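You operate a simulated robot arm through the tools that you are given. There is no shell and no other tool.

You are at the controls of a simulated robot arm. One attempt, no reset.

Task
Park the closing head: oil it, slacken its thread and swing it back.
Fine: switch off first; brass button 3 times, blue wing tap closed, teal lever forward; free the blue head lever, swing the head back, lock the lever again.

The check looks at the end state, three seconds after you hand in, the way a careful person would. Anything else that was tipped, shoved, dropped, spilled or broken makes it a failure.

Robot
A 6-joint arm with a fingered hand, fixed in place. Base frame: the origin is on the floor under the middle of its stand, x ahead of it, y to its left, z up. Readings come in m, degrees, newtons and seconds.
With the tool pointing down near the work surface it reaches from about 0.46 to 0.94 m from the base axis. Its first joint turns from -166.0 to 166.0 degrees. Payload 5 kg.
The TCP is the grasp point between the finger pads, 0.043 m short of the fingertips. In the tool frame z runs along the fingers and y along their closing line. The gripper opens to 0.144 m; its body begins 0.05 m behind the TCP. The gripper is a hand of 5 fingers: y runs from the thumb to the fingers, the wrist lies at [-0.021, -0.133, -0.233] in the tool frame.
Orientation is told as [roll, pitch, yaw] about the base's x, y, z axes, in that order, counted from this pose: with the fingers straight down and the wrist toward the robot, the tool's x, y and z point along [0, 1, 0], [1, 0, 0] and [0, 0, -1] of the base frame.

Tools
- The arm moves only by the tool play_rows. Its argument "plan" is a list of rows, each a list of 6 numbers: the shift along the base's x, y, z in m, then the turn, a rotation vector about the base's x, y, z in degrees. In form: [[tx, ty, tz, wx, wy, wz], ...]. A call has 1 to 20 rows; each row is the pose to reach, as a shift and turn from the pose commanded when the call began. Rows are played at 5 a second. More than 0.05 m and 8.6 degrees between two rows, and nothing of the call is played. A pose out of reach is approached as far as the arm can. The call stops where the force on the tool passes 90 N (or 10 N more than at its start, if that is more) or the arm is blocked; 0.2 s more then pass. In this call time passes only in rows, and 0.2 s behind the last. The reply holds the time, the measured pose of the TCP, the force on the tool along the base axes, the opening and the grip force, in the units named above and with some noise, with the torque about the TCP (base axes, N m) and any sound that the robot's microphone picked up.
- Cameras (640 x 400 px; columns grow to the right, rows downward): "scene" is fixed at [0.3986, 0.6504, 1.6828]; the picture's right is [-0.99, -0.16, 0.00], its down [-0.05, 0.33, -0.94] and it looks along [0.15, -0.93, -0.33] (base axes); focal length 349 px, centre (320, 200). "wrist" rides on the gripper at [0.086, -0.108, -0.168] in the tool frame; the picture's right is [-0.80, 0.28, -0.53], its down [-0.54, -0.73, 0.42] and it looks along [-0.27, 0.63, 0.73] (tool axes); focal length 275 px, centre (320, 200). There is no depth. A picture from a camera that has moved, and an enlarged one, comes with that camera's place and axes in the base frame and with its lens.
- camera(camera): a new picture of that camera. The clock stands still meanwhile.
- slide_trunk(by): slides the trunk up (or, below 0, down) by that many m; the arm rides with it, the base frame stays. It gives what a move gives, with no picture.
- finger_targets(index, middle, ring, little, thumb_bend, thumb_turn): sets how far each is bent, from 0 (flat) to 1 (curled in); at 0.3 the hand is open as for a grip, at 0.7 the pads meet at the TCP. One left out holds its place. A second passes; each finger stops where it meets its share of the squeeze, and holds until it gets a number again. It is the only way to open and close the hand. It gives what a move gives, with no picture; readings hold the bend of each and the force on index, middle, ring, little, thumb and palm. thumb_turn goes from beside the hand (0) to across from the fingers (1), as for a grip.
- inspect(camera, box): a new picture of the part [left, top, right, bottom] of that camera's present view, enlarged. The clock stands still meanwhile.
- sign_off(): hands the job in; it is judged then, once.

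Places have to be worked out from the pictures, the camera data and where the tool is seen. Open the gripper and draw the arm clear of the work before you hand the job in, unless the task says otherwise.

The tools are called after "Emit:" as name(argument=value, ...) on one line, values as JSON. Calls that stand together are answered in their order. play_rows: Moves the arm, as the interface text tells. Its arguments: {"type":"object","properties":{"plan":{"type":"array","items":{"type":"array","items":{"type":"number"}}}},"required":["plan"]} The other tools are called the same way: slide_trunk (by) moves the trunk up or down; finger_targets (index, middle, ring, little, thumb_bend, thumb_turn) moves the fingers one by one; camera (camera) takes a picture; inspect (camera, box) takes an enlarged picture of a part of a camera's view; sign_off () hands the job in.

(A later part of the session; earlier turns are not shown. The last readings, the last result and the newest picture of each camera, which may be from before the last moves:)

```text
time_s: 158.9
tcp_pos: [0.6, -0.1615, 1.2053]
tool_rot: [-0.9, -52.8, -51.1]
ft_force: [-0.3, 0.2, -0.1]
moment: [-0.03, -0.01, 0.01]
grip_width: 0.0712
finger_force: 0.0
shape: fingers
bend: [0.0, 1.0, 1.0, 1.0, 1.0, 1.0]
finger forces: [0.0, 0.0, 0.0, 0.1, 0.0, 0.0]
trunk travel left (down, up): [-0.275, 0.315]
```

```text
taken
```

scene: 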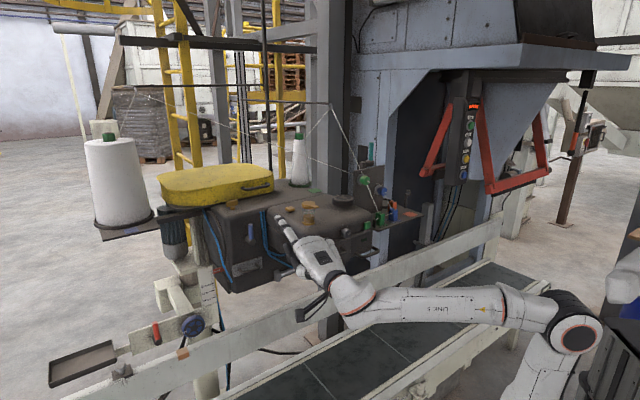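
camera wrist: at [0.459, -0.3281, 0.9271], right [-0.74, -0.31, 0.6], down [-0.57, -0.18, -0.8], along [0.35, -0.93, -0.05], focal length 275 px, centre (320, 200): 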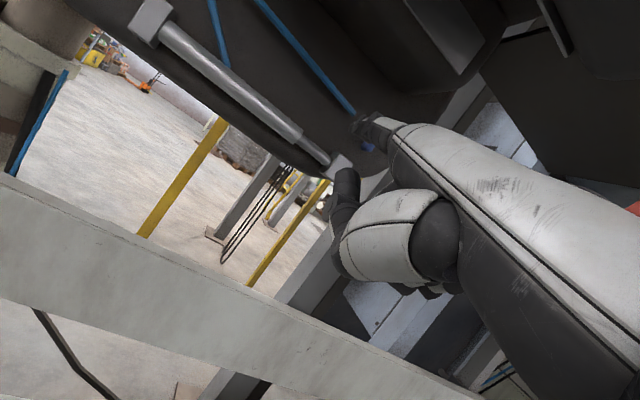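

I untilt, yaw to −93° and re-tilt 50° so the index points at azimuth ≈ −85°, staying in the open area.

Emit:
play_rows(plan=[[-0.005, 0.015, -0.01, 5.9, 4.7, 0], [-0.01, 0.03, -0.02, 11.7, 9.5, 0], [-0.015, 0.045, -0.03, 17.6, 14.2, 0], [-0.02, 0.06, -0.04, 23.5, 19, 0], [-0.025, 0.075, -0.05, 29.4, 23.7, 0], [-0.03, 0.09, -0.06, 35.2, 28.5, 0], [-0.035, 0.105, -0.07, 41.1, 33.2, 0]])

Emit:
play_rows(plan=[[0, 0.005, 0, 0, 0, -7], [0, 0.01, 0, 0, 0, -14], [0, 0.015, 0, 0, 0, -21], [0, 0.02, 0, 0, 0, -28], [0, 0.025, 0, 0, 0, -35], [0, 0.03, 0, 0, 0, -42]])

Emit:
play_rows(plan=[[0, 0, -0.02, -6.4, -3.2, 0], [0, 0, -0.04, -12.7, -6.5, 0], [0, 0, -0.06, -19.1, -9.7, 0], [0, 0, -0.08, -25.5, -13, 0], [0, 0, -0.1, -31.9, -16.2, 0], [0, 0, -0.12, -38.2, -19.5, 0], [0, 0, -0.14, -44.6, -22.7, 0]])

Emit:
camera(camera="wrist")

Emit:
camera(camera="scene")

```text
time_s: 160.5
tcp_pos: [0.5737, -0.0791, 1.1382]
tool_rot: [-1.1, -12.4, -51.2]
ft_force: [-0.4, -0.3, -1.5]
moment: [0.01, -0.01, 0.01]
grip_width: 0.0714
finger_force: 0.1
shape: fingers
bend: [0.0, 1.0, 1.0, 1.0, 1.0, 1.0]
finger forces: [0.0, 0.0, 0.0, 0.0, 0.1, 0.1]
out of reach, approached as far as the arm can: row 6, 7
trunk travel left (down, up): [-0.275, 0.315]
```

```text
time_s: 161.9
tcp_pos: [0.5786, -0.1203, 1.0887]
tool_rot: [1.8, -17.1, -85.8]
ft_force: [0.0, 0.1, -0.2]
moment: [0.03, -0.03, -0.02]
grip_width: 0.0715
finger_force: 0.0
shape: fingers
bend: [0.0, 1.0, 1.0, 1.0, 1.0, 1.0]
finger forces: [0.1, 0.0, 0.1, 0.0, 0.1, 0.0]
out of reach, approached as far as the arm can: row 2, 3, 4, 5, 6
trunk travel left (down, up): [-0.275, 0.315]
```

```text
time_s: 163.5
tcp_pos: [0.5767, -0.1203, 0.9479]
tool_rot: [38.2, -59.8, -110.5]
ft_force: [-1.9, -0.4, 0.9]
moment: [0.04, 0.02, 0.04]
grip_width: 0.0713
finger_force: 0.0
shape: fingers
bend: [0.0, 1.0, 1.0, 1.0, 1.0, 1.0]
finger forces: [0.0, 0.1, 0.0, 0.0, 0.0, 0.0]
trunk travel left (down, up): [-0.275, 0.315]
```

```text
taken
camera wrist: at [0.6173, 0.0942, 0.9478], right [-0.97, 0.14, 0.21], down [-0.23, -0.14, -0.96], along [-0.11, -0.98, 0.17], focal length 275 px, centre (320, 200)
```

wrist: 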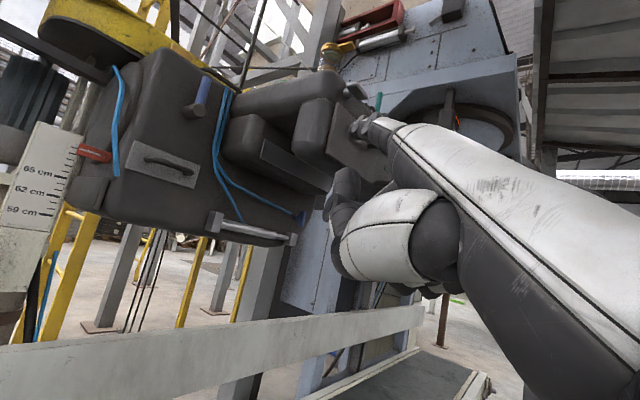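

```text
taken
```

scene: 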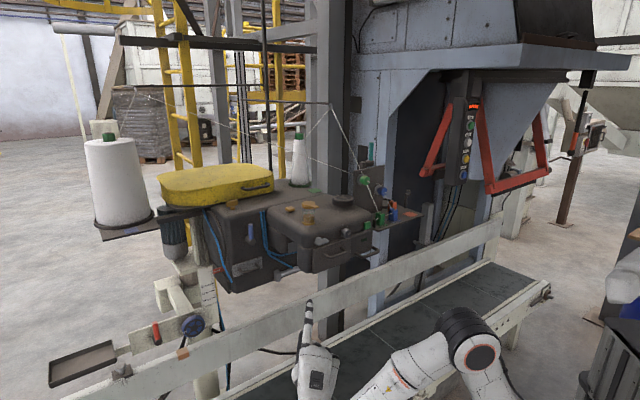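

The hand points at the right azimuth but too steeply up (~24°). I reduce that by 18° and look again.

Emit:
play_rows(plan=[[0.0, 0.02, 0.01, 6, 0, 0], [0.0, 0.04, 0.02, 12, 0, 0], [0.0, 0.06, 0.03, 18, 0, 0]])

Emit:
camera(camera="wrist")

Emit:
inspect(camera="scene", box=[270, 270, 370, 370])

```text
time_s: 164.3
tcp_pos: [0.5753, -0.0596, 0.9783]
tool_rot: [29.5, -42.4, -103.7]
ft_force: [0.0, -1.0, 0.0]
moment: [-0.02, 0.02, -0.03]
grip_width: 0.0715
finger_force: 0.1
shape: fingers
bend: [0.0, 1.0, 1.0, 1.0, 1.0, 1.0]
finger forces: [0.1, 0.1, 0.0, 0.1, 0.1, 0.0]
trunk travel left (down, up): [-0.275, 0.315]
```

```text
taken
camera wrist: at [0.6162, 0.1435, 1.0428], right [-0.97, 0.07, 0.25], down [-0.23, 0.17, -0.96], along [-0.11, -0.98, -0.14], focal length 275 px, centre (320, 200)
```

wrist: 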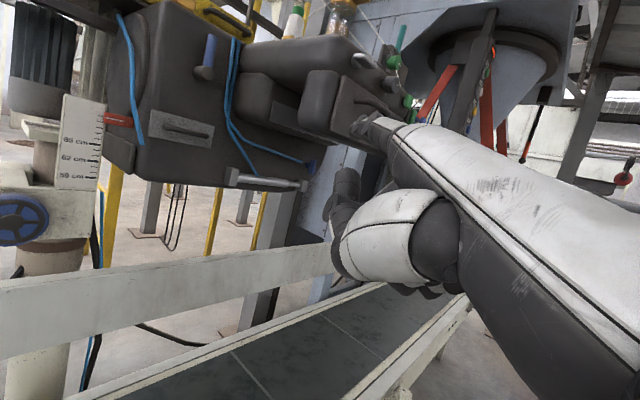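

```text
4.00 times, centred on (320, 320) of scene
camera zoom: at [0.3986, 0.6504, 1.6828], right [-0.99, -0.16, 0.0], down [-0.05, 0.33, -0.94], along [0.15, -0.93, -0.33], focal length 1396 px, centre (320, -280)
```

zoom: 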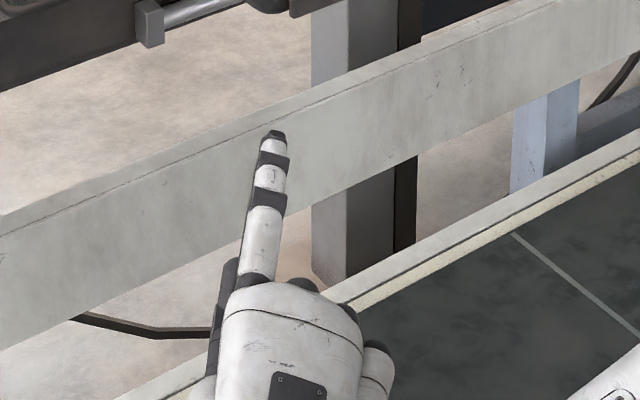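

Good pose now: the tap is visible at about (312,165). I advance along −y under the head, tip lowered to z≈1.03, about two thirds of the way.

Emit:
play_rows(plan=[[0.001, -0.035, -0.012, 0, 0, 0], [0.002, -0.072, -0.024, 0, 0, 0], [0.003, -0.11, -0.036, 0, 0, 0], [0.004, -0.148, -0.043, 0, 0, 0], [0.005, -0.186, -0.043, 0, 0, 0], [0.006, -0.224, -0.043, 0, 0, 0], [0.007, -0.262, -0.043, 0, 0, 0], [0.0077, -0.3, -0.043, 0, 0, 0]])

Emit:
camera(camera="wrist")

Emit:
inspect(camera="wrist", box=[230, 60, 390, 180])

```text
time_s: 166.1
tcp_pos: [0.5829, -0.3581, 0.9347]
tool_rot: [29.5, -42.6, -103.6]
ft_force: [0.0, 1.3, 0.3]
moment: [-0.01, 0.0, -0.02]
grip_width: 0.0716
finger_force: 0.1
shape: fingers
bend: [0.0, 1.0, 1.0, 1.0, 1.0, 1.0]
finger forces: [0.0, 0.1, 0.1, 0.0, 0.0, 0.0]
trunk travel left (down, up): [-0.275, 0.315]
```

```text
taken
camera wrist: at [0.6234, -0.1554, 1.0], right [-0.97, 0.07, 0.24], down [-0.23, 0.16, -0.96], along [-0.11, -0.98, -0.14], focal length 275 px, centre (320, 200)
```

wrist: 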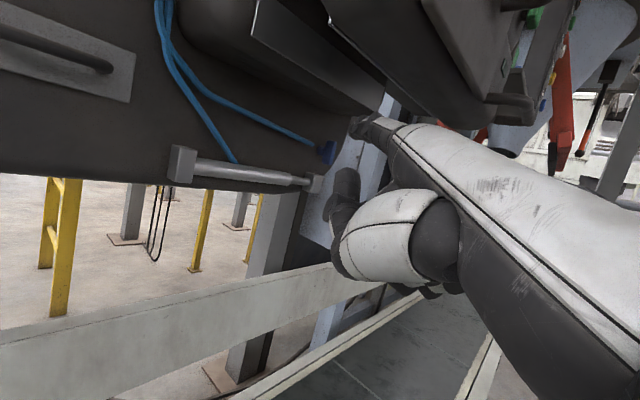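

```text
3.33 times, centred on (310, 120) of wrist
camera zoom: at [0.6234, -0.1554, 1.0], right [-0.97, 0.07, 0.24], down [-0.23, 0.16, -0.96], along [-0.11, -0.98, -0.14], focal length 918 px, centre (353, 467)
```

zoom: 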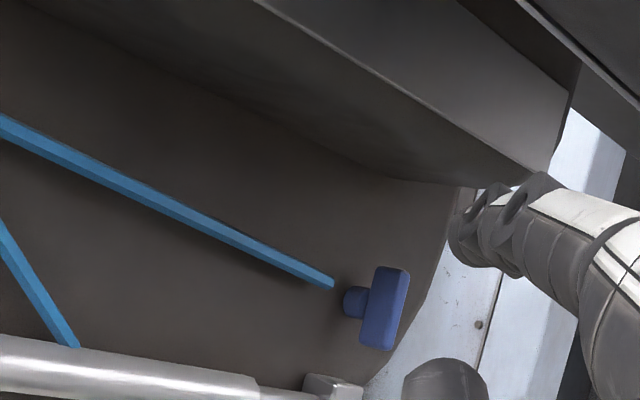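

With three consistent sight lines the wing centre is at (u −0.058, v 0.867, z 1.017). I move the fingertip to about 4 cm left/front of its upper end.

Emit:
play_rows(plan=[[-0.002, -0.04, 0, 0, 0, 0], [-0.004, -0.08, 0, 0, 0, 0], [-0.006, -0.12, 0, 0, 0, 0], [-0.008, -0.1596, 0, 0, 0, 0]])

Emit:
inspect(camera="wrist", box=[290, 90, 410, 180])

Emit:
camera(camera="wrist")

```text
time_s: 167.1
tcp_pos: [0.5769, -0.5175, 0.9333]
tool_rot: [29.6, -42.5, -103.7]
ft_force: [-0.6, 1.2, 0.8]
moment: [0.01, 0.04, -0.04]
grip_width: 0.0714
finger_force: 0.1
shape: fingers
bend: [0.0, 1.0, 1.0, 1.0, 1.0, 1.0]
finger forces: [0.0, 0.1, 0.0, 0.0, 0.0, 0.1]
trunk travel left (down, up): [-0.275, 0.315]
```

```text
4.44 times, centred on (350, 135) of wrist
camera zoom: at [0.6166, -0.3145, 0.9998], right [-0.97, 0.07, 0.24], down [-0.23, 0.16, -0.96], along [-0.11, -0.98, -0.14], focal length 1224 px, centre (187, 489)
```

zoom: 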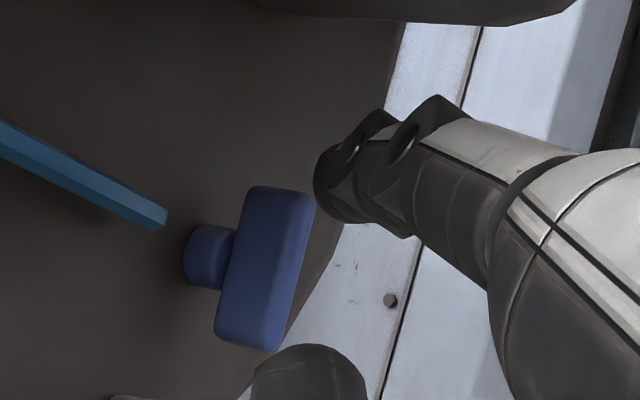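

```text
taken
camera wrist: at [0.6166, -0.3145, 0.9998], right [-0.97, 0.07, 0.24], down [-0.23, 0.16, -0.96], along [-0.11, -0.98, -0.14], focal length 275 px, centre (320, 200)
```

wrist: 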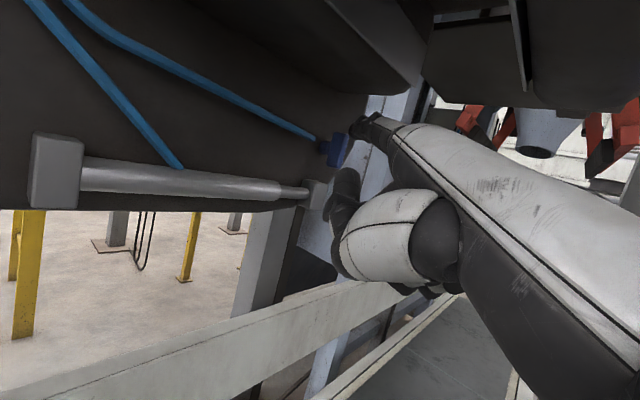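

The wing's left face looks at the camera and the fingertip is just in front of it. I move deeper so the tip sits left of the wing's upper end (not touching yet).

Emit:
play_rows(plan=[[0.0115, -0.0135, 0, 0, 0, 0], [0.0219, -0.0313, 0, 0, 0, 0]])

Emit:
inspect(camera="wrist", box=[290, 90, 410, 180])

```text
time_s: 167.7
tcp_pos: [0.5977, -0.55, 0.9331]
tool_rot: [29.6, -42.4, -103.8]
ft_force: [-0.6, 0.5, 0.5]
moment: [0.03, -0.01, 0.0]
grip_width: 0.0712
finger_force: 0.1
shape: fingers
bend: [0.0, 1.0, 1.0, 1.0, 1.0, 1.0]
finger forces: [0.0, 0.0, 0.0, 0.1, 0.0, 0.0]
trunk travel left (down, up): [-0.275, 0.315]
```

```text
4.44 times, centred on (350, 135) of wrist
camera zoom: at [0.6386, -0.3474, 0.9991], right [-0.97, 0.07, 0.24], down [-0.23, 0.16, -0.96], along [-0.11, -0.98, -0.14], focal length 1224 px, centre (187, 489)
```

zoom: 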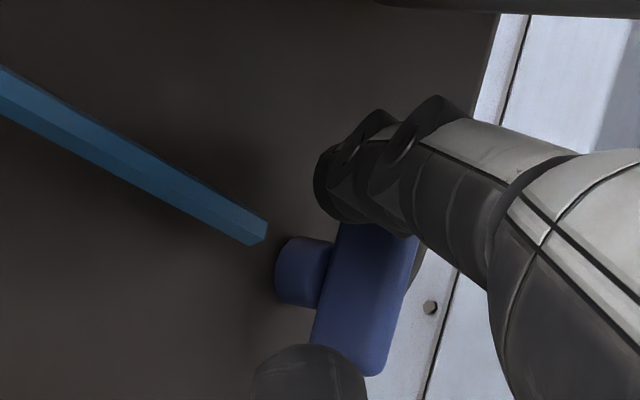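

The tip is left of the wing's top. I push right (−u) gently in small steps, watching force.

Emit:
play_rows(plan=[[-0.007, -0.007, 0.001, 0, 0, 0], [-0.0141, -0.0141, 0.002, 0, 0, 0]])

Emit:
inspect(camera="wrist", box=[290, 90, 410, 180])

```text
time_s: 168.3
tcp_pos: [0.5841, -0.5647, 0.9357]
tool_rot: [29.6, -42.5, -103.8]
ft_force: [1.1, -0.1, 0.1]
moment: [-0.04, 0.09, 0.04]
grip_width: 0.0708
finger_force: 0.9
shape: fingers
bend: [0.0, 1.0, 1.0, 1.0, 1.0, 1.0]
finger forces: [0.7, 0.0, 0.2, 0.1, 0.0, 0.0]
trunk travel left (down, up): [-0.275, 0.315]
```

```text
4.44 times, centred on (350, 135) of wrist
camera zoom: at [0.6253, -0.362, 1.0012], right [-0.97, 0.07, 0.24], down [-0.23, 0.16, -0.96], along [-0.11, -0.98, -0.14], focal length 1224 px, centre (187, 489)
```

zoom: 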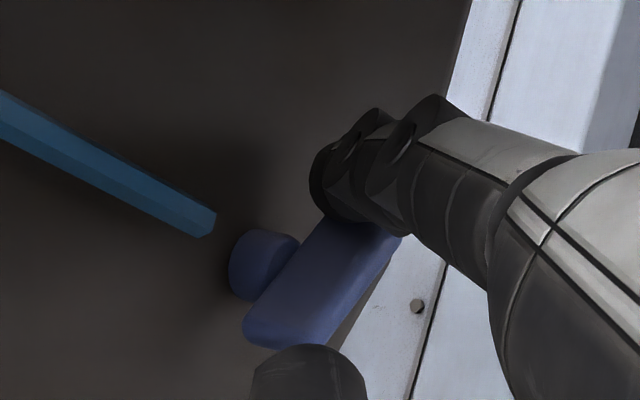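

It turns clockwise easily. I follow the arc to bring the wing to horizontal.

Emit:
play_rows(plan=[[-0.007, -0.007, 0.001, 0, 0, 0], [-0.0135, -0.0135, 0.0, 0, 0, 0], [-0.018, -0.018, -0.004, 0, 0, 0]])

Emit:
inspect(camera="wrist", box=[290, 90, 410, 180])

```text
time_s: 169.1
tcp_pos: [0.5669, -0.5824, 0.9322]
tool_rot: [29.6, -42.5, -103.8]
ft_force: [-0.4, 0.2, 1.2]
moment: [-0.06, 0.06, 0.03]
grip_width: 0.0719
finger_force: 0.1
shape: fingers
bend: [0.0, 1.0, 1.0, 1.0, 1.0, 1.0]
finger forces: [1.0, 0.0, 0.0, 0.0, 0.0, 0.0]
trunk travel left (down, up): [-0.275, 0.315]
```

```text
4.44 times, centred on (350, 135) of wrist
camera zoom: at [0.6068, -0.3797, 0.9976], right [-0.97, 0.07, 0.24], down [-0.23, 0.16, -0.96], along [-0.11, -0.98, -0.14], focal length 1224 px, centre (187, 489)
```

zoom: 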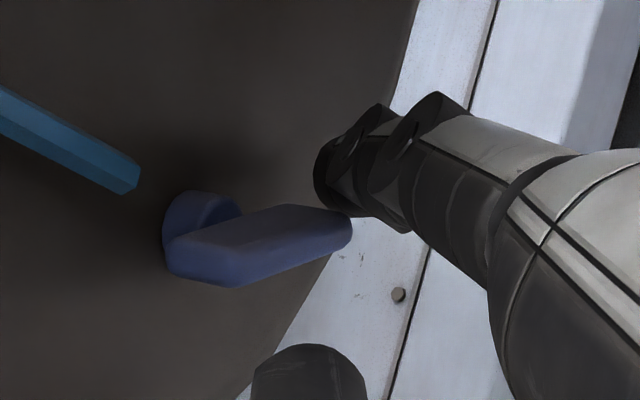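

About 70° done. I press its right end down further to reach the stop.

Emit:
play_rows(plan=[[-0.002, -0.002, -0.005, 0, 0, 0], [-0.003, -0.003, -0.01, 0, 0, 0]])

Emit:
inspect(camera="wrist", box=[290, 90, 410, 180])

```text
time_s: 169.7
tcp_pos: [0.5624, -0.5864, 0.9231]
tool_rot: [29.6, -42.6, -103.7]
ft_force: [0.4, -0.5, 1.4]
moment: [-0.13, 0.07, 0.08]
grip_width: 0.0724
finger_force: 0.9
shape: fingers
bend: [0.0, 1.0, 1.0, 1.0, 1.0, 1.0]
finger forces: [1.8, 0.0, 0.0, 0.1, 0.0, 0.1]
trunk travel left (down, up): [-0.275, 0.315]
```

```text
4.44 times, centred on (350, 135) of wrist
camera zoom: at [0.6041, -0.3824, 0.9878], right [-0.97, 0.07, 0.24], down [-0.23, 0.16, -0.96], along [-0.11, -0.98, -0.14], focal length 1224 px, centre (187, 489)
```

zoom: 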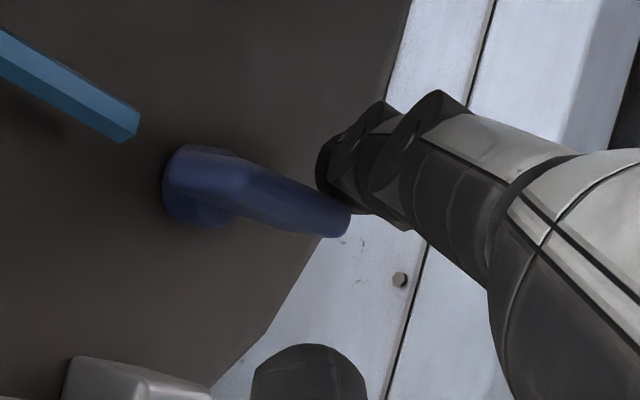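

The wing is now within a few degrees of horizontal and there's no stop felt yet (1–2 N). I push a further 4 mm to find the stop.

Emit:
play_rows(plan=[[0.0, 0.0, -0.004, 0, 0, 0]])

Emit:
inspect(camera="wrist", box=[290, 90, 410, 180])

```text
time_s: 170.1
tcp_pos: [0.5621, -0.5857, 0.9202]
tool_rot: [29.7, -42.6, -103.9]
ft_force: [0.2, -0.2, 4.0]
moment: [-0.35, 0.14, 0.06]
grip_width: 0.0738
finger_force: 2.0
shape: fingers
bend: [0.0, 1.0, 1.0, 1.0, 1.0, 1.0]
finger forces: [4.5, 0.1, 0.1, 0.1, 0.0, 0.0]
trunk travel left (down, up): [-0.275, 0.315]
```

```text
4.44 times, centred on (350, 135) of wrist
camera zoom: at [0.6038, -0.3824, 0.9844], right [-0.97, 0.07, 0.24], down [-0.23, 0.16, -0.96], along [-0.11, -0.98, -0.14], focal length 1224 px, centre (187, 489)
```

zoom: 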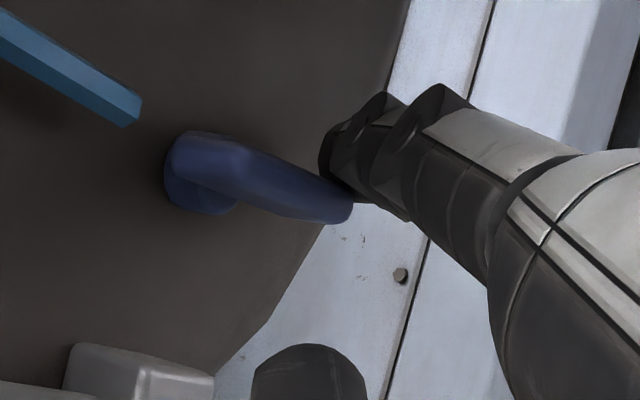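

Force rises to 4 N at the horizontal: that's the stop, so the tap is turned clockwise fully closed. I lift off it and withdraw along the same path.

Emit:
play_rows(plan=[[0.0, 0.0, 0.01, 0, 0, 0], [-0.004, 0.025, 0.012, 0, 0, 0], [0.015, 0.0685, 0.015, 0, 0, 0], [0.016, 0.108, 0.016, 0, 0, 0], [0.018, 0.148, 0.016, 0, 0, 0], [0.02, 0.188, 0.016, 0, 0, 0], [0.021, 0.228, 0.016, 0, 0, 0]])

Emit:
inspect(camera="wrist", box=[230, 60, 390, 180])

```text
time_s: 171.7
tcp_pos: [0.5816, -0.3587, 0.9345]
tool_rot: [29.6, -42.5, -103.8]
ft_force: [0.4, 0.1, 0.4]
moment: [0.05, -0.04, 0.06]
grip_width: 0.0714
finger_force: 0.1
shape: fingers
bend: [0.0, 1.0, 1.0, 1.0, 1.0, 1.0]
finger forces: [0.0, 0.0, 0.1, 0.1, 0.1, 0.0]
trunk travel left (down, up): [-0.275, 0.315]
```

```text
3.33 times, centred on (310, 120) of wrist
camera zoom: at [0.6231, -0.1548, 0.9997], right [-0.97, 0.07, 0.24], down [-0.23, 0.17, -0.96], along [-0.11, -0.98, -0.14], focal length 918 px, centre (353, 467)
```

zoom: 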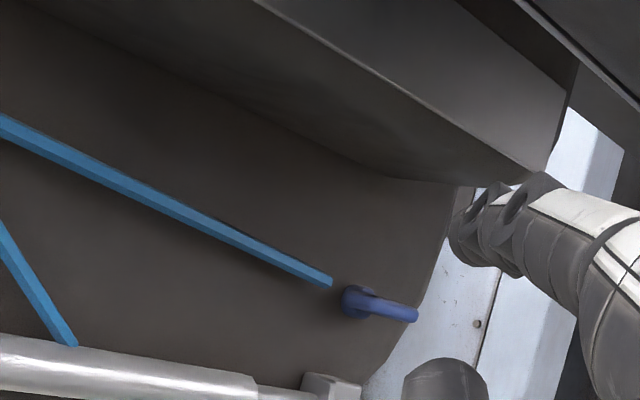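

The wing is now lying across to its stop (clockwise, closed). Next, the teal lever: I withdraw to the open area, rotate back to tool-down yaw −45°, and raise the trunk.

Emit:
play_rows(plan=[[-0.001, 0.04, 0.0, 0, 0, 0], [-0.002, 0.08, 0.0, 0, 0, 0], [-0.003, 0.12, 0.003, 0, 0, 0], [-0.004, 0.16, 0.01, 0, 0, 0], [-0.005, 0.2, 0.02, 0, 0, 0], [-0.006, 0.24, 0.03, 0, 0, 0], [-0.0065, 0.28, 0.04, 0, 0, 0], [-0.0065, 0.3, 0.0435, 0, 0, 0]])

Emit:
play_rows(plan=[[0.003, -0.005, 0.01, 3.7, 4.4, 4.9], [0.006, -0.01, 0.02, 7.4, 8.7, 9.8], [0.009, -0.015, 0.03, 11.1, 13.1, 14.7], [0.012, -0.02, 0.04, 14.8, 17.5, 19.6], [0.015, -0.025, 0.05, 18.4, 21.8, 24.4], [0.018, -0.03, 0.06, 22.1, 26.2, 29.3], [0.021, -0.035, 0.07, 25.8, 30.6, 34.2], [0.024, -0.04, 0.08, 29.5, 34.9, 39.1], [0.027, -0.045, 0.085, 33.2, 39.3, 44]])

Emit:
slide_trunk(by=0.3)

Emit:
camera(camera="scene")

```text
time_s: 173.5
tcp_pos: [0.5778, -0.0575, 0.9777]
tool_rot: [29.6, -42.5, -103.6]
ft_force: [-0.7, -0.2, -0.5]
moment: [-0.04, 0.0, 0.01]
grip_width: 0.0713
finger_force: 0.0
shape: fingers
bend: [0.0, 1.0, 1.0, 1.0, 1.0, 1.0]
finger forces: [0.0, 0.0, 0.1, 0.0, 0.0, 0.0]
trunk travel left (down, up): [-0.275, 0.315]
```

```text
time_s: 175.5
tcp_pos: [0.5997, -0.0954, 1.0429]
tool_rot: [0.7, -7.1, -50.0]
ft_force: [-0.8, -0.2, -0.5]
moment: [0.0, -0.04, 0.01]
grip_width: 0.0716
finger_force: 0.0
shape: fingers
bend: [0.0, 1.0, 1.0, 1.0, 1.0, 1.0]
finger forces: [0.0, 0.1, 0.0, 0.1, 0.0, 0.0]
out of reach, approached as far as the arm can: row 8, 9
trunk travel left (down, up): [-0.275, 0.315]
```

```text
time_s: 178.5
tcp_pos: [0.6008, -0.0951, 1.3436]
tool_rot: [0.7, -7.0, -49.9]
ft_force: [-0.2, 0.3, -0.7]
moment: [0.02, -0.02, -0.02]
grip_width: 0.0715
finger_force: 0.1
shape: fingers
bend: [0.0, 1.0, 1.0, 1.0, 1.0, 1.0]
finger forces: [0.0, 0.0, 0.0, 0.0, 0.1, 0.0]
trunk travel left (down, up): [-0.575, 0.015]
```

```text
taken
```

scene: 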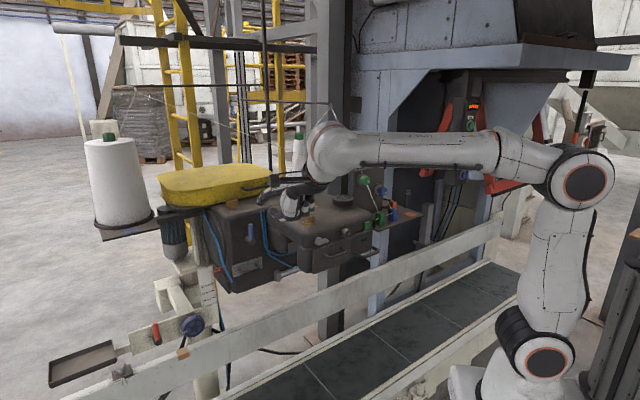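

I lower the trunk a little for a more stretched arm, then swing across in front of the head at z≈1.5 to the right side, in front of the thread plate.

Emit:
slide_trunk(by=-0.1)

Emit:
play_rows(plan=[[-0.03, -0.01, 0.04, 0.9, 0.9, 0], [-0.06, -0.02, 0.08, 1.8, 1.8, 1], [-0.09, -0.03, 0.12, 2.7, 2.7, 2], [-0.12, -0.04, 0.16, 3.6, 3.6, 3], [-0.15, -0.055, 0.2, 4.5, 4.5, 4], [-0.175, -0.085, 0.23, 4.9, 4.9, 5], [-0.2, -0.115, 0.25, 4.9, 4.9, 5], [-0.225, -0.145, 0.26, 4.9, 4.9, 5], [-0.25, -0.175, 0.26, 4.9, 4.9, 5], [-0.27, -0.205, 0.26, 4.9, 4.9, 5]])

Emit:
camera(camera="scene")

```text
time_s: 179.9
tcp_pos: [0.6006, -0.0957, 1.2437]
tool_rot: [0.7, -7.2, -50.0]
ft_force: [-0.3, -0.4, 0.1]
moment: [-0.01, 0.01, 0.0]
grip_width: 0.0713
finger_force: 0.1
shape: fingers
bend: [0.0, 1.0, 1.0, 1.0, 1.0, 1.0]
finger forces: [0.0, 0.1, 0.1, 0.0, 0.0, 0.0]
trunk travel left (down, up): [-0.475, 0.115]
```

```text
refused: row 1 steps farther than a row can; nothing moved
```

```text
taken
```

scene: 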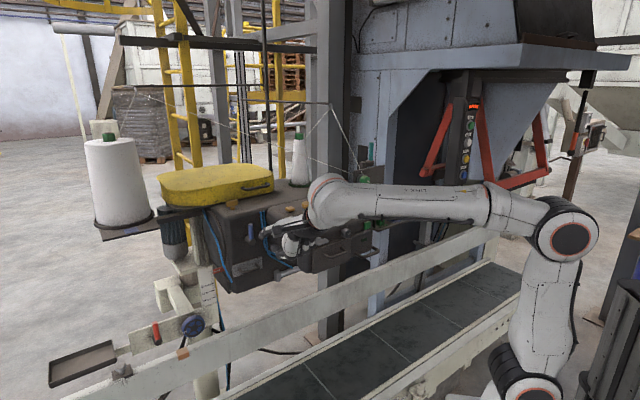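

Step slightly too long; I resend with shorter steps.

Emit:
play_rows(plan=[[-0.02, -0.005, 0.04, 0.9, 0.9, 0], [-0.04, -0.01, 0.08, 1.8, 1.8, 1], [-0.06, -0.015, 0.12, 2.7, 2.7, 2], [-0.085, -0.025, 0.16, 3.6, 3.6, 3], [-0.115, -0.04, 0.19, 4.5, 4.5, 4], [-0.145, -0.06, 0.22, 4.9, 4.9, 5], [-0.175, -0.085, 0.245, 4.9, 4.9, 5], [-0.205, -0.115, 0.26, 4.9, 4.9, 5], [-0.23, -0.145, 0.26, 4.9, 4.9, 5], [-0.25, -0.175, 0.26, 4.9, 4.9, 5], [-0.27, -0.205, 0.26, 4.9, 4.9, 5]])

Emit:
camera(camera="scene")

```text
time_s: 182.3
tcp_pos: [0.4196, -0.1726, 1.3532]
tool_rot: [-6.2, -15.8, -49.4]
ft_force: [0.4, 0.3, -0.3]
moment: [-0.02, 0.1, 0.0]
grip_width: 0.0712
finger_force: 0.0
shape: fingers
bend: [0.0, 1.0, 1.0, 1.0, 1.0, 1.0]
finger forces: [0.0, 0.0, 0.1, 0.0, 0.0, 0.1]
out of reach, approached as far as the arm can: row 1, 2, 3, 4, 5, 6, 7, 8, 9, 10, 11
trunk travel left (down, up): [-0.475, 0.115]
```

```text
taken
```

scene: 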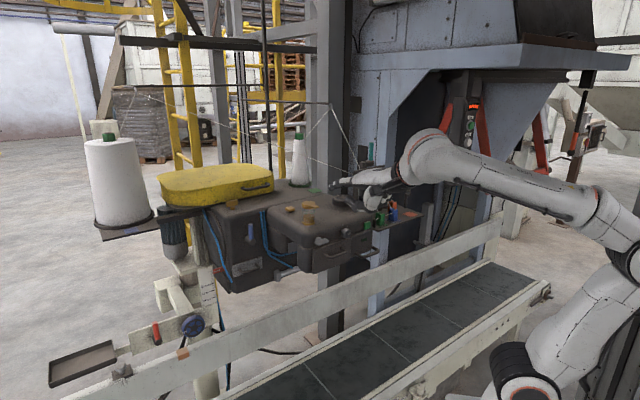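

The wrist has ended up in a flipped configuration (it stalls before reaching tool-down). I move out to the left-front free area to look at the forearm direction, so I can unflip it.

Emit:
play_rows(plan=[[0.035, 0.01, 0, 0, 0, 0], [0.07, 0.02, 0, 0, 0, 0], [0.11, 0.03, 0, 0, 0, 0], [0.15, 0.04, 0, 0, 0, 0], [0.19, 0.05, 0, 0, 0, 0], [0.23, 0.06, 0, 0, 0, 0], [0.26, 0.07, 0, 0, 0, 0]])

Emit:
camera(camera="scene")

Emit:
camera(camera="wrist")

```text
time_s: 183.9
tcp_pos: [0.6844, -0.1008, 1.3617]
tool_rot: [-6.1, -15.9, -49.2]
ft_force: [0.8, 0.5, -0.1]
moment: [-0.02, 0.05, -0.05]
grip_width: 0.0712
finger_force: 0.1
shape: fingers
bend: [0.0, 1.0, 1.0, 1.0, 1.0, 1.0]
finger forces: [0.0, 0.0, 0.0, 0.0, 0.1, 0.0]
trunk travel left (down, up): [-0.475, 0.115]
```

```text
taken
```

scene: 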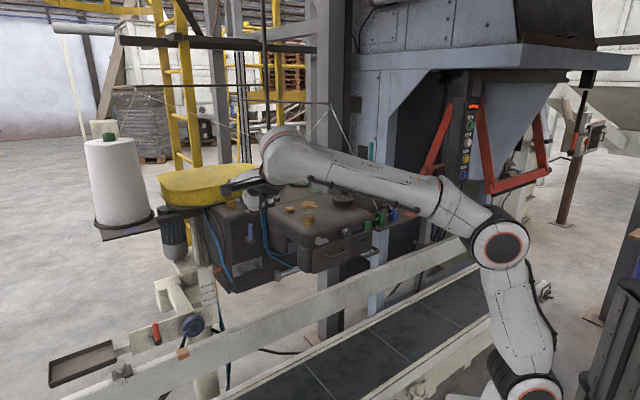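

```text
taken
camera wrist: at [0.6648, 0.0787, 1.4841], right [-0.49, -0.56, 0.67], down [-0.83, 0.07, -0.55], along [0.26, -0.83, -0.5], focal length 275 px, centre (320, 200)
```

wrist: 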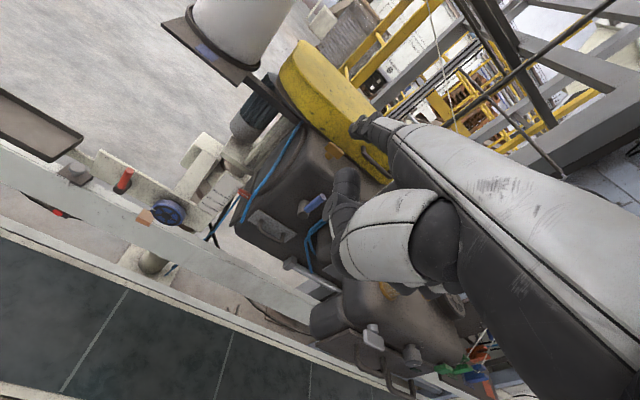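

The forearm points at about azimuth 3°, elevation 23°. I sweep the hand axis straight through the forearm line (keeping the wrist point fixed, all in free space) to unflip the wrist.

Emit:
play_rows(plan=[[0.0287, 0.0089, 0.019, -2.14, -5.21, 5.68], [0.0546, 0.0214, 0.04, -4.28, -10.42, 11.36], [0.0771, 0.0368, 0.0628, -6.42, -15.63, 17.04], [0.0958, 0.0554, 0.0869, -8.56, -20.84, 22.72], [0.1102, 0.0765, 0.1116, -10.7, -26.05, 28.4], [0.1202, 0.0997, 0.1367, -12.84, -31.26, 34.08], [0.1255, 0.1246, 0.1616, -14.99, -36.47, 39.76], [0.1261, 0.1507, 0.1857, -17.13, -41.68, 45.44], [0.1219, 0.1775, 0.2087, -19.27, -46.89, 51.12], [0.1129, 0.2045, 0.2302, -21.41, -52.1, 56.8], [0.0996, 0.2311, 0.2495, -23.55, -57.31, 62.48], [0.0818, 0.2569, 0.2665, -25.69, -62.52, 68.16], [0.0603, 0.2813, 0.2807, -27.83, -67.73, 73.84]])

Emit:
camera(camera="scene")

```text
time_s: 186.9
tcp_pos: [0.7483, 0.1147, 1.6876]
tool_rot: [-154.3, -87.2, 163.9]
ft_force: [0.2, -0.6, 0.4]
moment: [-0.01, 0.01, 0.06]
grip_width: 0.071
finger_force: 0.1
shape: fingers
bend: [0.0, 1.0, 1.0, 1.0, 1.0, 1.0]
finger forces: [0.1, 0.0, 0.0, 0.0, 0.0, 0.1]
out of reach, approached as far as the arm can: row 10, 11
trunk travel left (down, up): [-0.475, 0.115]
stopped in row 13: the arm was blocked; the commanded pose is now the measured one
```

```text
taken
```

scene: 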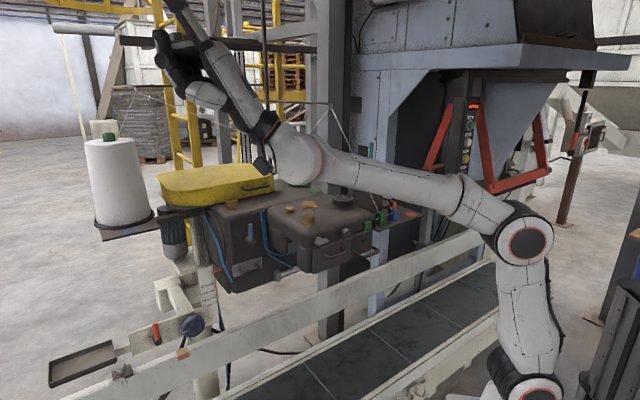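

It passed through; the hand now points up at azimuth ~10°. I bring it down to tool-down (yaw ≈ +10°) keeping the wrist point fixed, to check that this configuration is unrestricted.

Emit:
play_rows(plan=[[0.0175, 0.0029, -0.033, -1.336, 7.88, 0], [0.03, 0.0051, -0.068, -2.67, 15.76, 0], [0.0379, 0.0064, -0.1045, -4.0, 23.64, 0], [0.0405, 0.0069, -0.1419, -5.34, 31.52, 0], [0.0381, 0.0064, -0.1792, -6.68, 39.4, 0], [0.0305, 0.0051, -0.2157, -8.02, 47.28, 0], [0.0179, 0.0029, -0.2509, -9.35, 55.16, 0], [0.0008, 0.0, -0.2839, -10.69, 63.04, 0], [-0.021, -0.0036, -0.3143, -12.02, 70.92, 0], [-0.0464, -0.008, -0.3413, -13.36, 78.8, 0], [-0.0755, -0.0129, -0.3644, -14.7, 86.68, 0]])

Emit:
camera(camera="scene")

```text
time_s: 189.3
tcp_pos: [0.6614, 0.0288, 1.2671]
tool_rot: [0.5, -7.3, 14.3]
ft_force: [1.1, -0.7, 0.0]
moment: [0.05, 0.05, -0.01]
grip_width: 0.0714
finger_force: 0.1
shape: fingers
bend: [0.0, 1.0, 1.0, 1.0, 1.0, 1.0]
finger forces: [0.0, 0.0, 0.0, 0.1, 0.0, 0.0]
out of reach, approached as far as the arm can: row 3, 4, 7, 8, 9, 10, 11
trunk travel left (down, up): [-0.475, 0.115]
```

```text
taken
```

scene: 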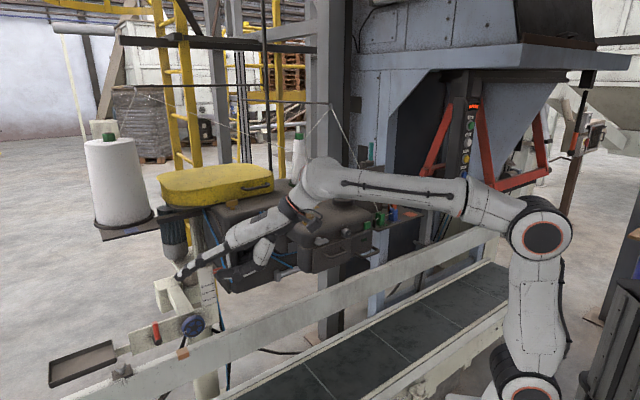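

It reached near tool-down. I yaw back to −45° and remove the residual tilt, moving to the usual staging spot, to verify the configuration.

Emit:
play_rows(plan=[[-0.01, -0.01, 0.01, 0, 0, -7.5], [-0.02, -0.02, 0.02, 0, 0, -15], [-0.03, -0.03, 0.03, 0, 0, -22.5], [-0.045, -0.045, 0.04, 0, 0, -30], [-0.06, -0.06, 0.05, 0, 0, -37.5], [-0.075, -0.075, 0.06, 0, 0, -45], [-0.09, -0.095, 0.07, 0, 0, -52.5], [-0.11, -0.12, 0.08, 0, 0, -59]])

Emit:
camera(camera="scene")

```text
time_s: 191.1
tcp_pos: [0.5499, -0.1919, 1.2303]
tool_rot: [3.4, -11.3, -17.1]
ft_force: [0.3, 0.8, -0.3]
moment: [-0.07, 0.01, -0.02]
grip_width: 0.0714
finger_force: 0.0
shape: fingers
bend: [0.0, 1.0, 1.0, 1.0, 1.0, 1.0]
finger forces: [0.0, 0.0, 0.0, 0.1, 0.0, 0.0]
out of reach, approached as far as the arm can: row 1, 2, 3, 4, 5, 6, 7, 8
trunk travel left (down, up): [-0.475, 0.115]
```

```text
taken
```

scene: 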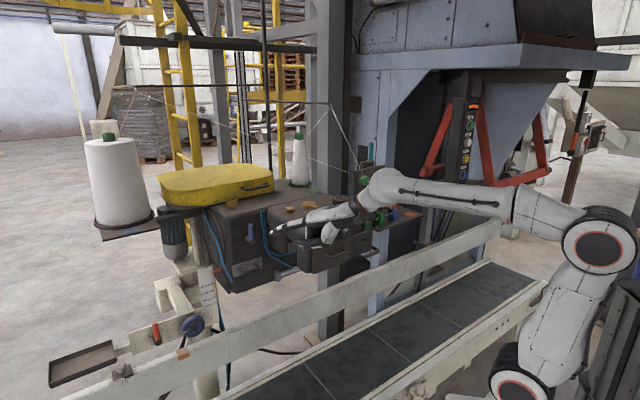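

Working out the geometry, the wrist is still in the negative-bend branch at a joint stop. I now cross straight through the forearm line along the present bend direction (wrist point fixed), so the bend changes sign.

Emit:
play_rows(plan=[[0.0224, -0.0164, 0.0253, -2.99, -7.14, -2.0], [0.0408, -0.0322, 0.0539, -5.98, -14.29, -4.0], [0.0549, -0.0469, 0.0853, -8.97, -21.43, -6.01], [0.0596, -0.0531, 0.0998, -10.28, -24.56, -6.88], [0.0672, -0.0658, 0.1344, -13.27, -31.7, -8.89], [0.0699, -0.077, 0.1701, -16.26, -38.85, -10.89], [0.0678, -0.0862, 0.2063, -19.25, -45.99, -12.89], [0.0624, -0.0922, 0.2357, -21.68, -51.8, -14.52]])

Emit:
camera(camera="scene")

```text
time_s: 193.1
tcp_pos: [0.627, -0.2379, 1.4354]
tool_rot: [-37.1, -57.8, 12.5]
ft_force: [0.2, 0.4, -0.3]
moment: [0.01, -0.01, -0.02]
grip_width: 0.0712
finger_force: 0.0
shape: fingers
bend: [0.0, 1.0, 1.0, 1.0, 1.0, 1.0]
finger forces: [0.1, 0.0, 0.0, 0.0, 0.0, 0.0]
out of reach, approached as far as the arm can: row 6
trunk travel left (down, up): [-0.475, 0.115]
stopped in row 8: the arm was blocked; the commanded pose is now the measured one
```

```text
taken
```

scene: 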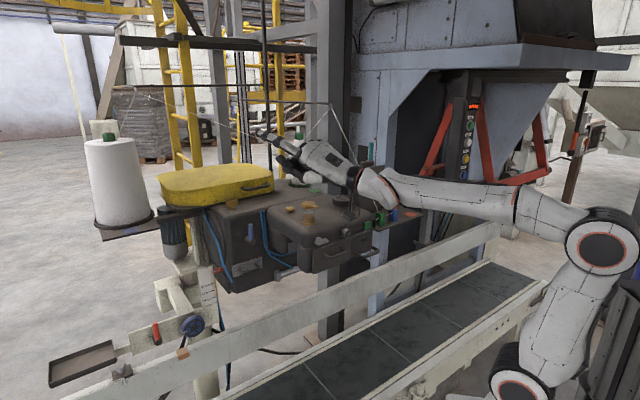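

The solver swung the forearm roll instead of crossing. I'll use the joint stop: first go to tool-down at yaw ≈ +14° well left in free space; then one long yaw sweep to the right should force the wrist over.

Emit:
play_rows(plan=[[-0.001, 0.036, -0.01, 2.0, 6.2, 2.0], [-0.002, 0.072, -0.02, 4.0, 12.4, 4.0], [-0.003, 0.108, -0.035, 6.1, 18.6, 6.0], [-0.004, 0.144, -0.05, 8.1, 24.8, 8.0], [-0.005, 0.18, -0.065, 10.1, 31.0, 10.0], [-0.006, 0.216, -0.08, 12.1, 37.2, 12.0], [-0.007, 0.252, -0.095, 14.1, 43.4, 14.0], [-0.007, 0.288, -0.11, 16.2, 49.6, 16.0], [-0.007, 0.323, -0.125, 18.2, 55.8, 18.0], [-0.007, 0.358, -0.135, 20.2, 62.0, 20.0]])

Emit:
camera(camera="scene")

```text
time_s: 195.3
tcp_pos: [0.6159, 0.0437, 1.2485]
tool_rot: [0.8, -2.7, 17.4]
ft_force: [-0.6, 0.0, -0.5]
moment: [-0.01, 0.02, -0.01]
grip_width: 0.0713
finger_force: 0.1
shape: fingers
bend: [0.0, 1.0, 1.0, 1.0, 1.0, 1.0]
finger forces: [0.1, 0.0, 0.0, 0.0, 0.0, 0.0]
out of reach, approached as far as the arm can: row 5, 6, 7, 8, 9, 10
trunk travel left (down, up): [-0.475, 0.115]
```

```text
taken
```

scene: 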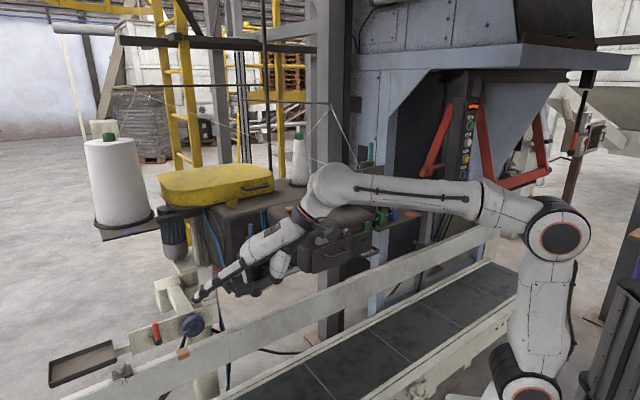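

Now a long yaw sweep to the right in one call (hand moving slightly back and up, away from the machine).

Emit:
play_rows(plan=[[-0.012, -0.003, 0.007, 0, 1, -7.6], [-0.024, -0.006, 0.014, 0, 2, -15.2], [-0.036, -0.009, 0.021, 0, 2, -22.8], [-0.048, -0.012, 0.028, 0, 2, -30.4], [-0.06, -0.015, 0.035, 0, 2, -38], [-0.072, -0.018, 0.042, 0, 2, -45.6], [-0.084, -0.021, 0.049, 0, 2, -53.2], [-0.096, -0.024, 0.056, 0, 2, -60.8], [-0.108, -0.027, 0.063, 0, 2, -68.4], [-0.12, -0.03, 0.07, 0, 2, -76], [-0.132, -0.033, 0.077, 0, 2, -83.6], [-0.144, -0.036, 0.084, 0, 2, -91.2], [-0.156, -0.04, 0.091, 0, 2, -98.8], [-0.166, -0.044, 0.1, 0, 2, -106.4], [-0.166, -0.044, 0.1, 0, 2, -112]])

Emit:
camera(camera="scene")

```text
time_s: 198.5
tcp_pos: [0.1063, -0.4055, 1.0655]
tool_rot: [-2.3, -8.0, -80.5]
ft_force: [0.8, -1.0, 0.8]
moment: [0.07, 0.05, 0.02]
grip_width: 0.0714
finger_force: 0.0
shape: fingers
bend: [0.0, 1.0, 1.0, 1.0, 1.0, 1.0]
finger forces: [0.2, 0.0, 0.0, 0.1, 0.0, 0.0]
out of reach, approached as far as the arm can: row 1, 2, 3, 4, 5, 6, 7, 8, 9, 10, 11, 12, 13, 14, 15
trunk travel left (down, up): [-0.475, 0.115]
```

```text
taken
```

scene: 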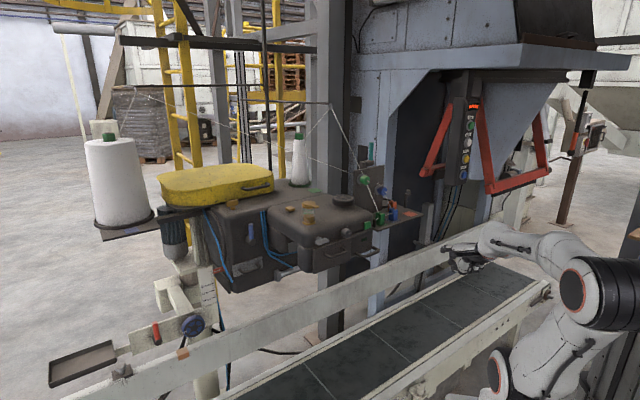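

The solver kept orientation and swung the whole arm instead; no contact, but I must avoid that. I first check the scene for any disturbance, then raise the hand here.

Emit:
inspect(camera="scene", box=[240, 130, 440, 280])

Emit:
play_rows(plan=[[0, 0, 0.04, 0, 0, 0], [0, 0, 0.08, 0, 0, 0], [0, 0, 0.12, 0, 0, 0], [0, 0, 0.16, 0, 0, 0], [0, 0, 0.2, 0, 0, 0], [0, 0, 0.24, 0, 0, 0]])

```text
2.67 times, centred on (340, 205) of scene
camera zoom: at [0.3986, 0.6504, 1.6828], right [-0.99, -0.16, 0.0], down [-0.05, 0.33, -0.94], along [0.15, -0.93, -0.33], focal length 931 px, centre (267, 187)
```

zoom: 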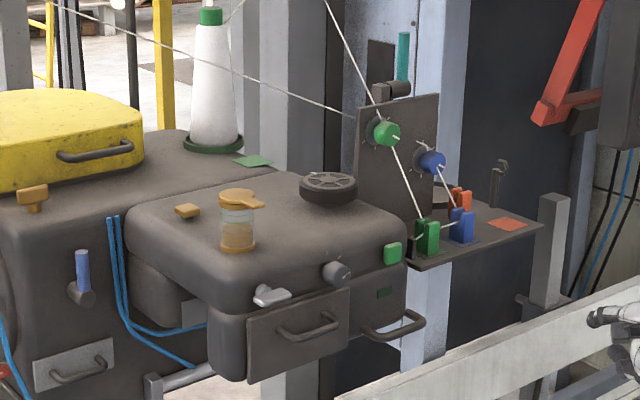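

```text
time_s: 199.9
tcp_pos: [0.0497, -0.3967, 1.2992]
tool_rot: [-2.1, -8.7, -79.6]
ft_force: [-0.2, 0.5, 0.7]
moment: [-0.03, 0.04, 0.01]
grip_width: 0.0711
finger_force: 0.0
shape: fingers
bend: [0.0, 1.0, 1.0, 1.0, 1.0, 1.0]
finger forces: [0.1, 0.0, 0.0, 0.0, 0.1, 0.1]
out of reach, approached as far as the arm can: row 1, 2, 3, 4, 5, 6
trunk travel left (down, up): [-0.475, 0.115]
```

The scene is undisturbed. I rotate the arm back about its base (hand high, radius small, in front of the head) to the free left side without changing the wrist.

Emit:
play_rows(plan=[[0.048, 0.0089, 0.003, 0, 0, 7], [0.0945, 0.0237, 0.006, 0, 0, 14], [0.1389, 0.044, 0.009, 0, 0, 21], [0.1805, 0.0696, 0.012, 0, 0, 28], [0.2186, 0.1001, 0.015, 0, 0, 35], [0.2528, 0.1349, 0.015, 0, 0, 42], [0.2824, 0.1737, 0.015, 0, 0, 49], [0.3071, 0.2158, 0.015, 0, 0, 56], [0.3265, 0.2606, 0.015, 0, 0, 63], [0.3403, 0.3074, 0.015, 0, 0, 70], [0.3483, 0.3556, 0.015, 0, 0, 77]])

Emit:
camera(camera="scene")

```text
time_s: 201.4
tcp_pos: [0.2339, -0.3152, 1.2997]
tool_rot: [-1.5, -6.9, -48.1]
ft_force: [0.0, 0.1, -0.7]
moment: [0.01, -0.03, 0.0]
grip_width: 0.0708
finger_force: 0.1
shape: fingers
bend: [0.0, 1.0, 1.0, 1.0, 1.0, 1.0]
finger forces: [0.1, 0.0, 0.1, 0.0, 0.1, 0.1]
out of reach, approached as far as the arm can: row 1, 2, 3, 4, 5, 6, 7
trunk travel left (down, up): [-0.475, 0.115]
stopped in row 7: the arm was blocked; the commanded pose is now the measured one
```

```text
taken
```

scene: 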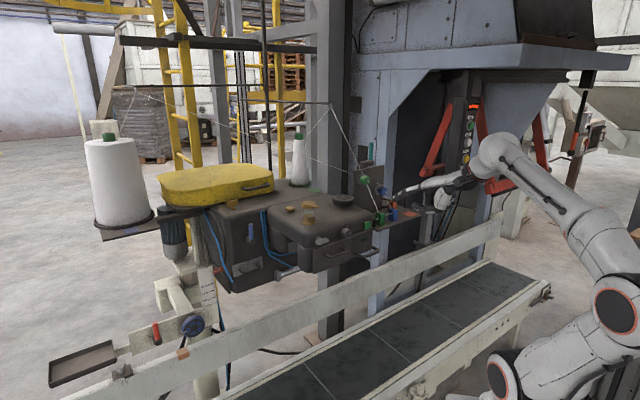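

The folded elbow is blocked behind the robot again; as before I raise the hand and lower the trunk to stretch the arm.

Emit:
play_rows(plan=[[0, 0, 0.035, 0, 0, 0], [0, 0, 0.07, 0, 0, 0], [0, 0, 0.1, 0, 0, 0]])

Emit:
slide_trunk(by=-0.1)

Emit:
play_rows(plan=[[0, 0, 0.035, 0, 0, 0], [0, 0, 0.07, 0, 0, 0], [0, 0, 0.1, 0, 0, 0]])

Emit:
slide_trunk(by=-0.1)

Emit:
camera(camera="scene")

```text
time_s: 202.2
tcp_pos: [0.2073, -0.3264, 1.3742]
tool_rot: [-1.6, -7.2, -47.4]
ft_force: [-0.4, -0.1, 1.1]
moment: [-0.01, 0.04, 0.01]
grip_width: 0.0711
finger_force: 0.0
shape: fingers
bend: [0.0, 1.0, 1.0, 1.0, 1.0, 1.0]
finger forces: [0.1, 0.0, 0.0, 0.1, 0.1, 0.1]
out of reach, approached as far as the arm can: row 1, 2, 3
trunk travel left (down, up): [-0.475, 0.115]
```

```text
time_s: 203.5
tcp_pos: [0.2059, -0.3264, 1.2753]
tool_rot: [-1.6, -7.4, -47.6]
ft_force: [0.2, -0.5, 0.2]
moment: [0.0, -0.02, -0.01]
grip_width: 0.0712
finger_force: 0.0
shape: fingers
bend: [0.0, 1.0, 1.0, 1.0, 1.0, 1.0]
finger forces: [0.0, 0.0, 0.0, 0.0, 0.0, 0.0]
trunk travel left (down, up): [-0.375, 0.215]
```

```text
time_s: 204.3
tcp_pos: [0.1749, -0.3378, 1.3283]
tool_rot: [-1.8, -8.0, -46.9]
ft_force: [0.2, 0.3, 0.8]
moment: [-0.02, 0.06, 0.0]
grip_width: 0.071
finger_force: 0.0
shape: fingers
bend: [0.0, 1.0, 1.0, 1.0, 1.0, 1.0]
finger forces: [0.0, 0.0, 0.1, 0.0, 0.0, 0.0]
out of reach, approached as far as the arm can: row 1, 2, 3
trunk travel left (down, up): [-0.375, 0.215]
```

```text
time_s: 205.6
tcp_pos: [0.1757, -0.3383, 1.2288]
tool_rot: [-1.7, -8.0, -47.0]
ft_force: [0.3, -0.3, 0.4]
moment: [0.03, 0.02, -0.01]
grip_width: 0.0712
finger_force: 0.0
shape: fingers
bend: [0.0, 1.0, 1.0, 1.0, 1.0, 1.0]
finger forces: [0.0, 0.1, 0.0, 0.0, 0.0, 0.0]
trunk travel left (down, up): [-0.275, 0.315]
```

```text
taken
```

scene: 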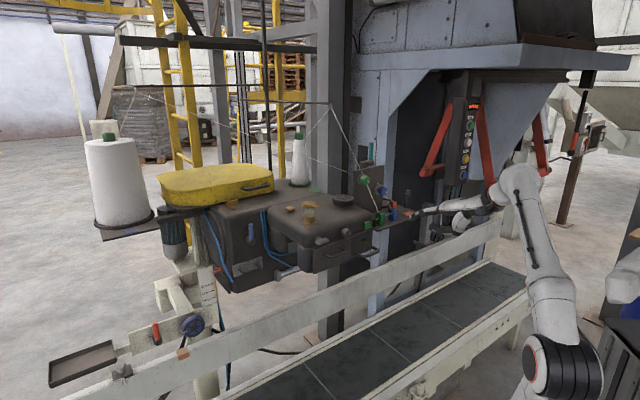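

The arm is stretched now. I rotate it about the base to the left free area, keeping the wrist as is.

Emit:
play_rows(plan=[[0.0398, 0.0239, 0.005, 0, 0, 7], [0.0765, 0.0525, 0.01, 0, 0, 14], [0.1095, 0.0854, 0.015, 0, 0, 21], [0.1382, 0.122, 0.02, 0, 0, 28], [0.1622, 0.1619, 0.02, 0, 0, 35], [0.1812, 0.2044, 0.02, 0, 0, 42], [0.1949, 0.2489, 0.02, 0, 0, 49], [0.203, 0.2947, 0.02, 0, 0, 56], [0.2055, 0.3412, 0.02, 0, 0, 63], [0.2023, 0.3876, 0.02, 0, 0, 70]])

Emit:
camera(camera="scene")

```text
time_s: 206.8
tcp_pos: [0.2708, -0.2604, 1.2285]
tool_rot: [-1.2, -7.8, -26.2]
ft_force: [0.0, 0.5, -0.1]
moment: [-0.02, -0.02, 0.02]
grip_width: 0.071
finger_force: 0.2
shape: fingers
bend: [0.0, 1.0, 1.0, 1.0, 1.0, 1.0]
finger forces: [0.0, 0.0, 0.1, 0.1, 0.1, 0.0]
out of reach, approached as far as the arm can: row 1, 2, 3, 4, 5
trunk travel left (down, up): [-0.275, 0.315]
stopped in row 5: the arm was blocked; the commanded pose is now the measured one
```

```text
taken
```

scene: 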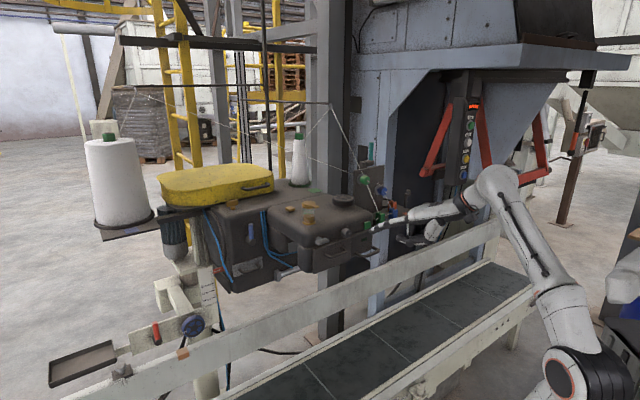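

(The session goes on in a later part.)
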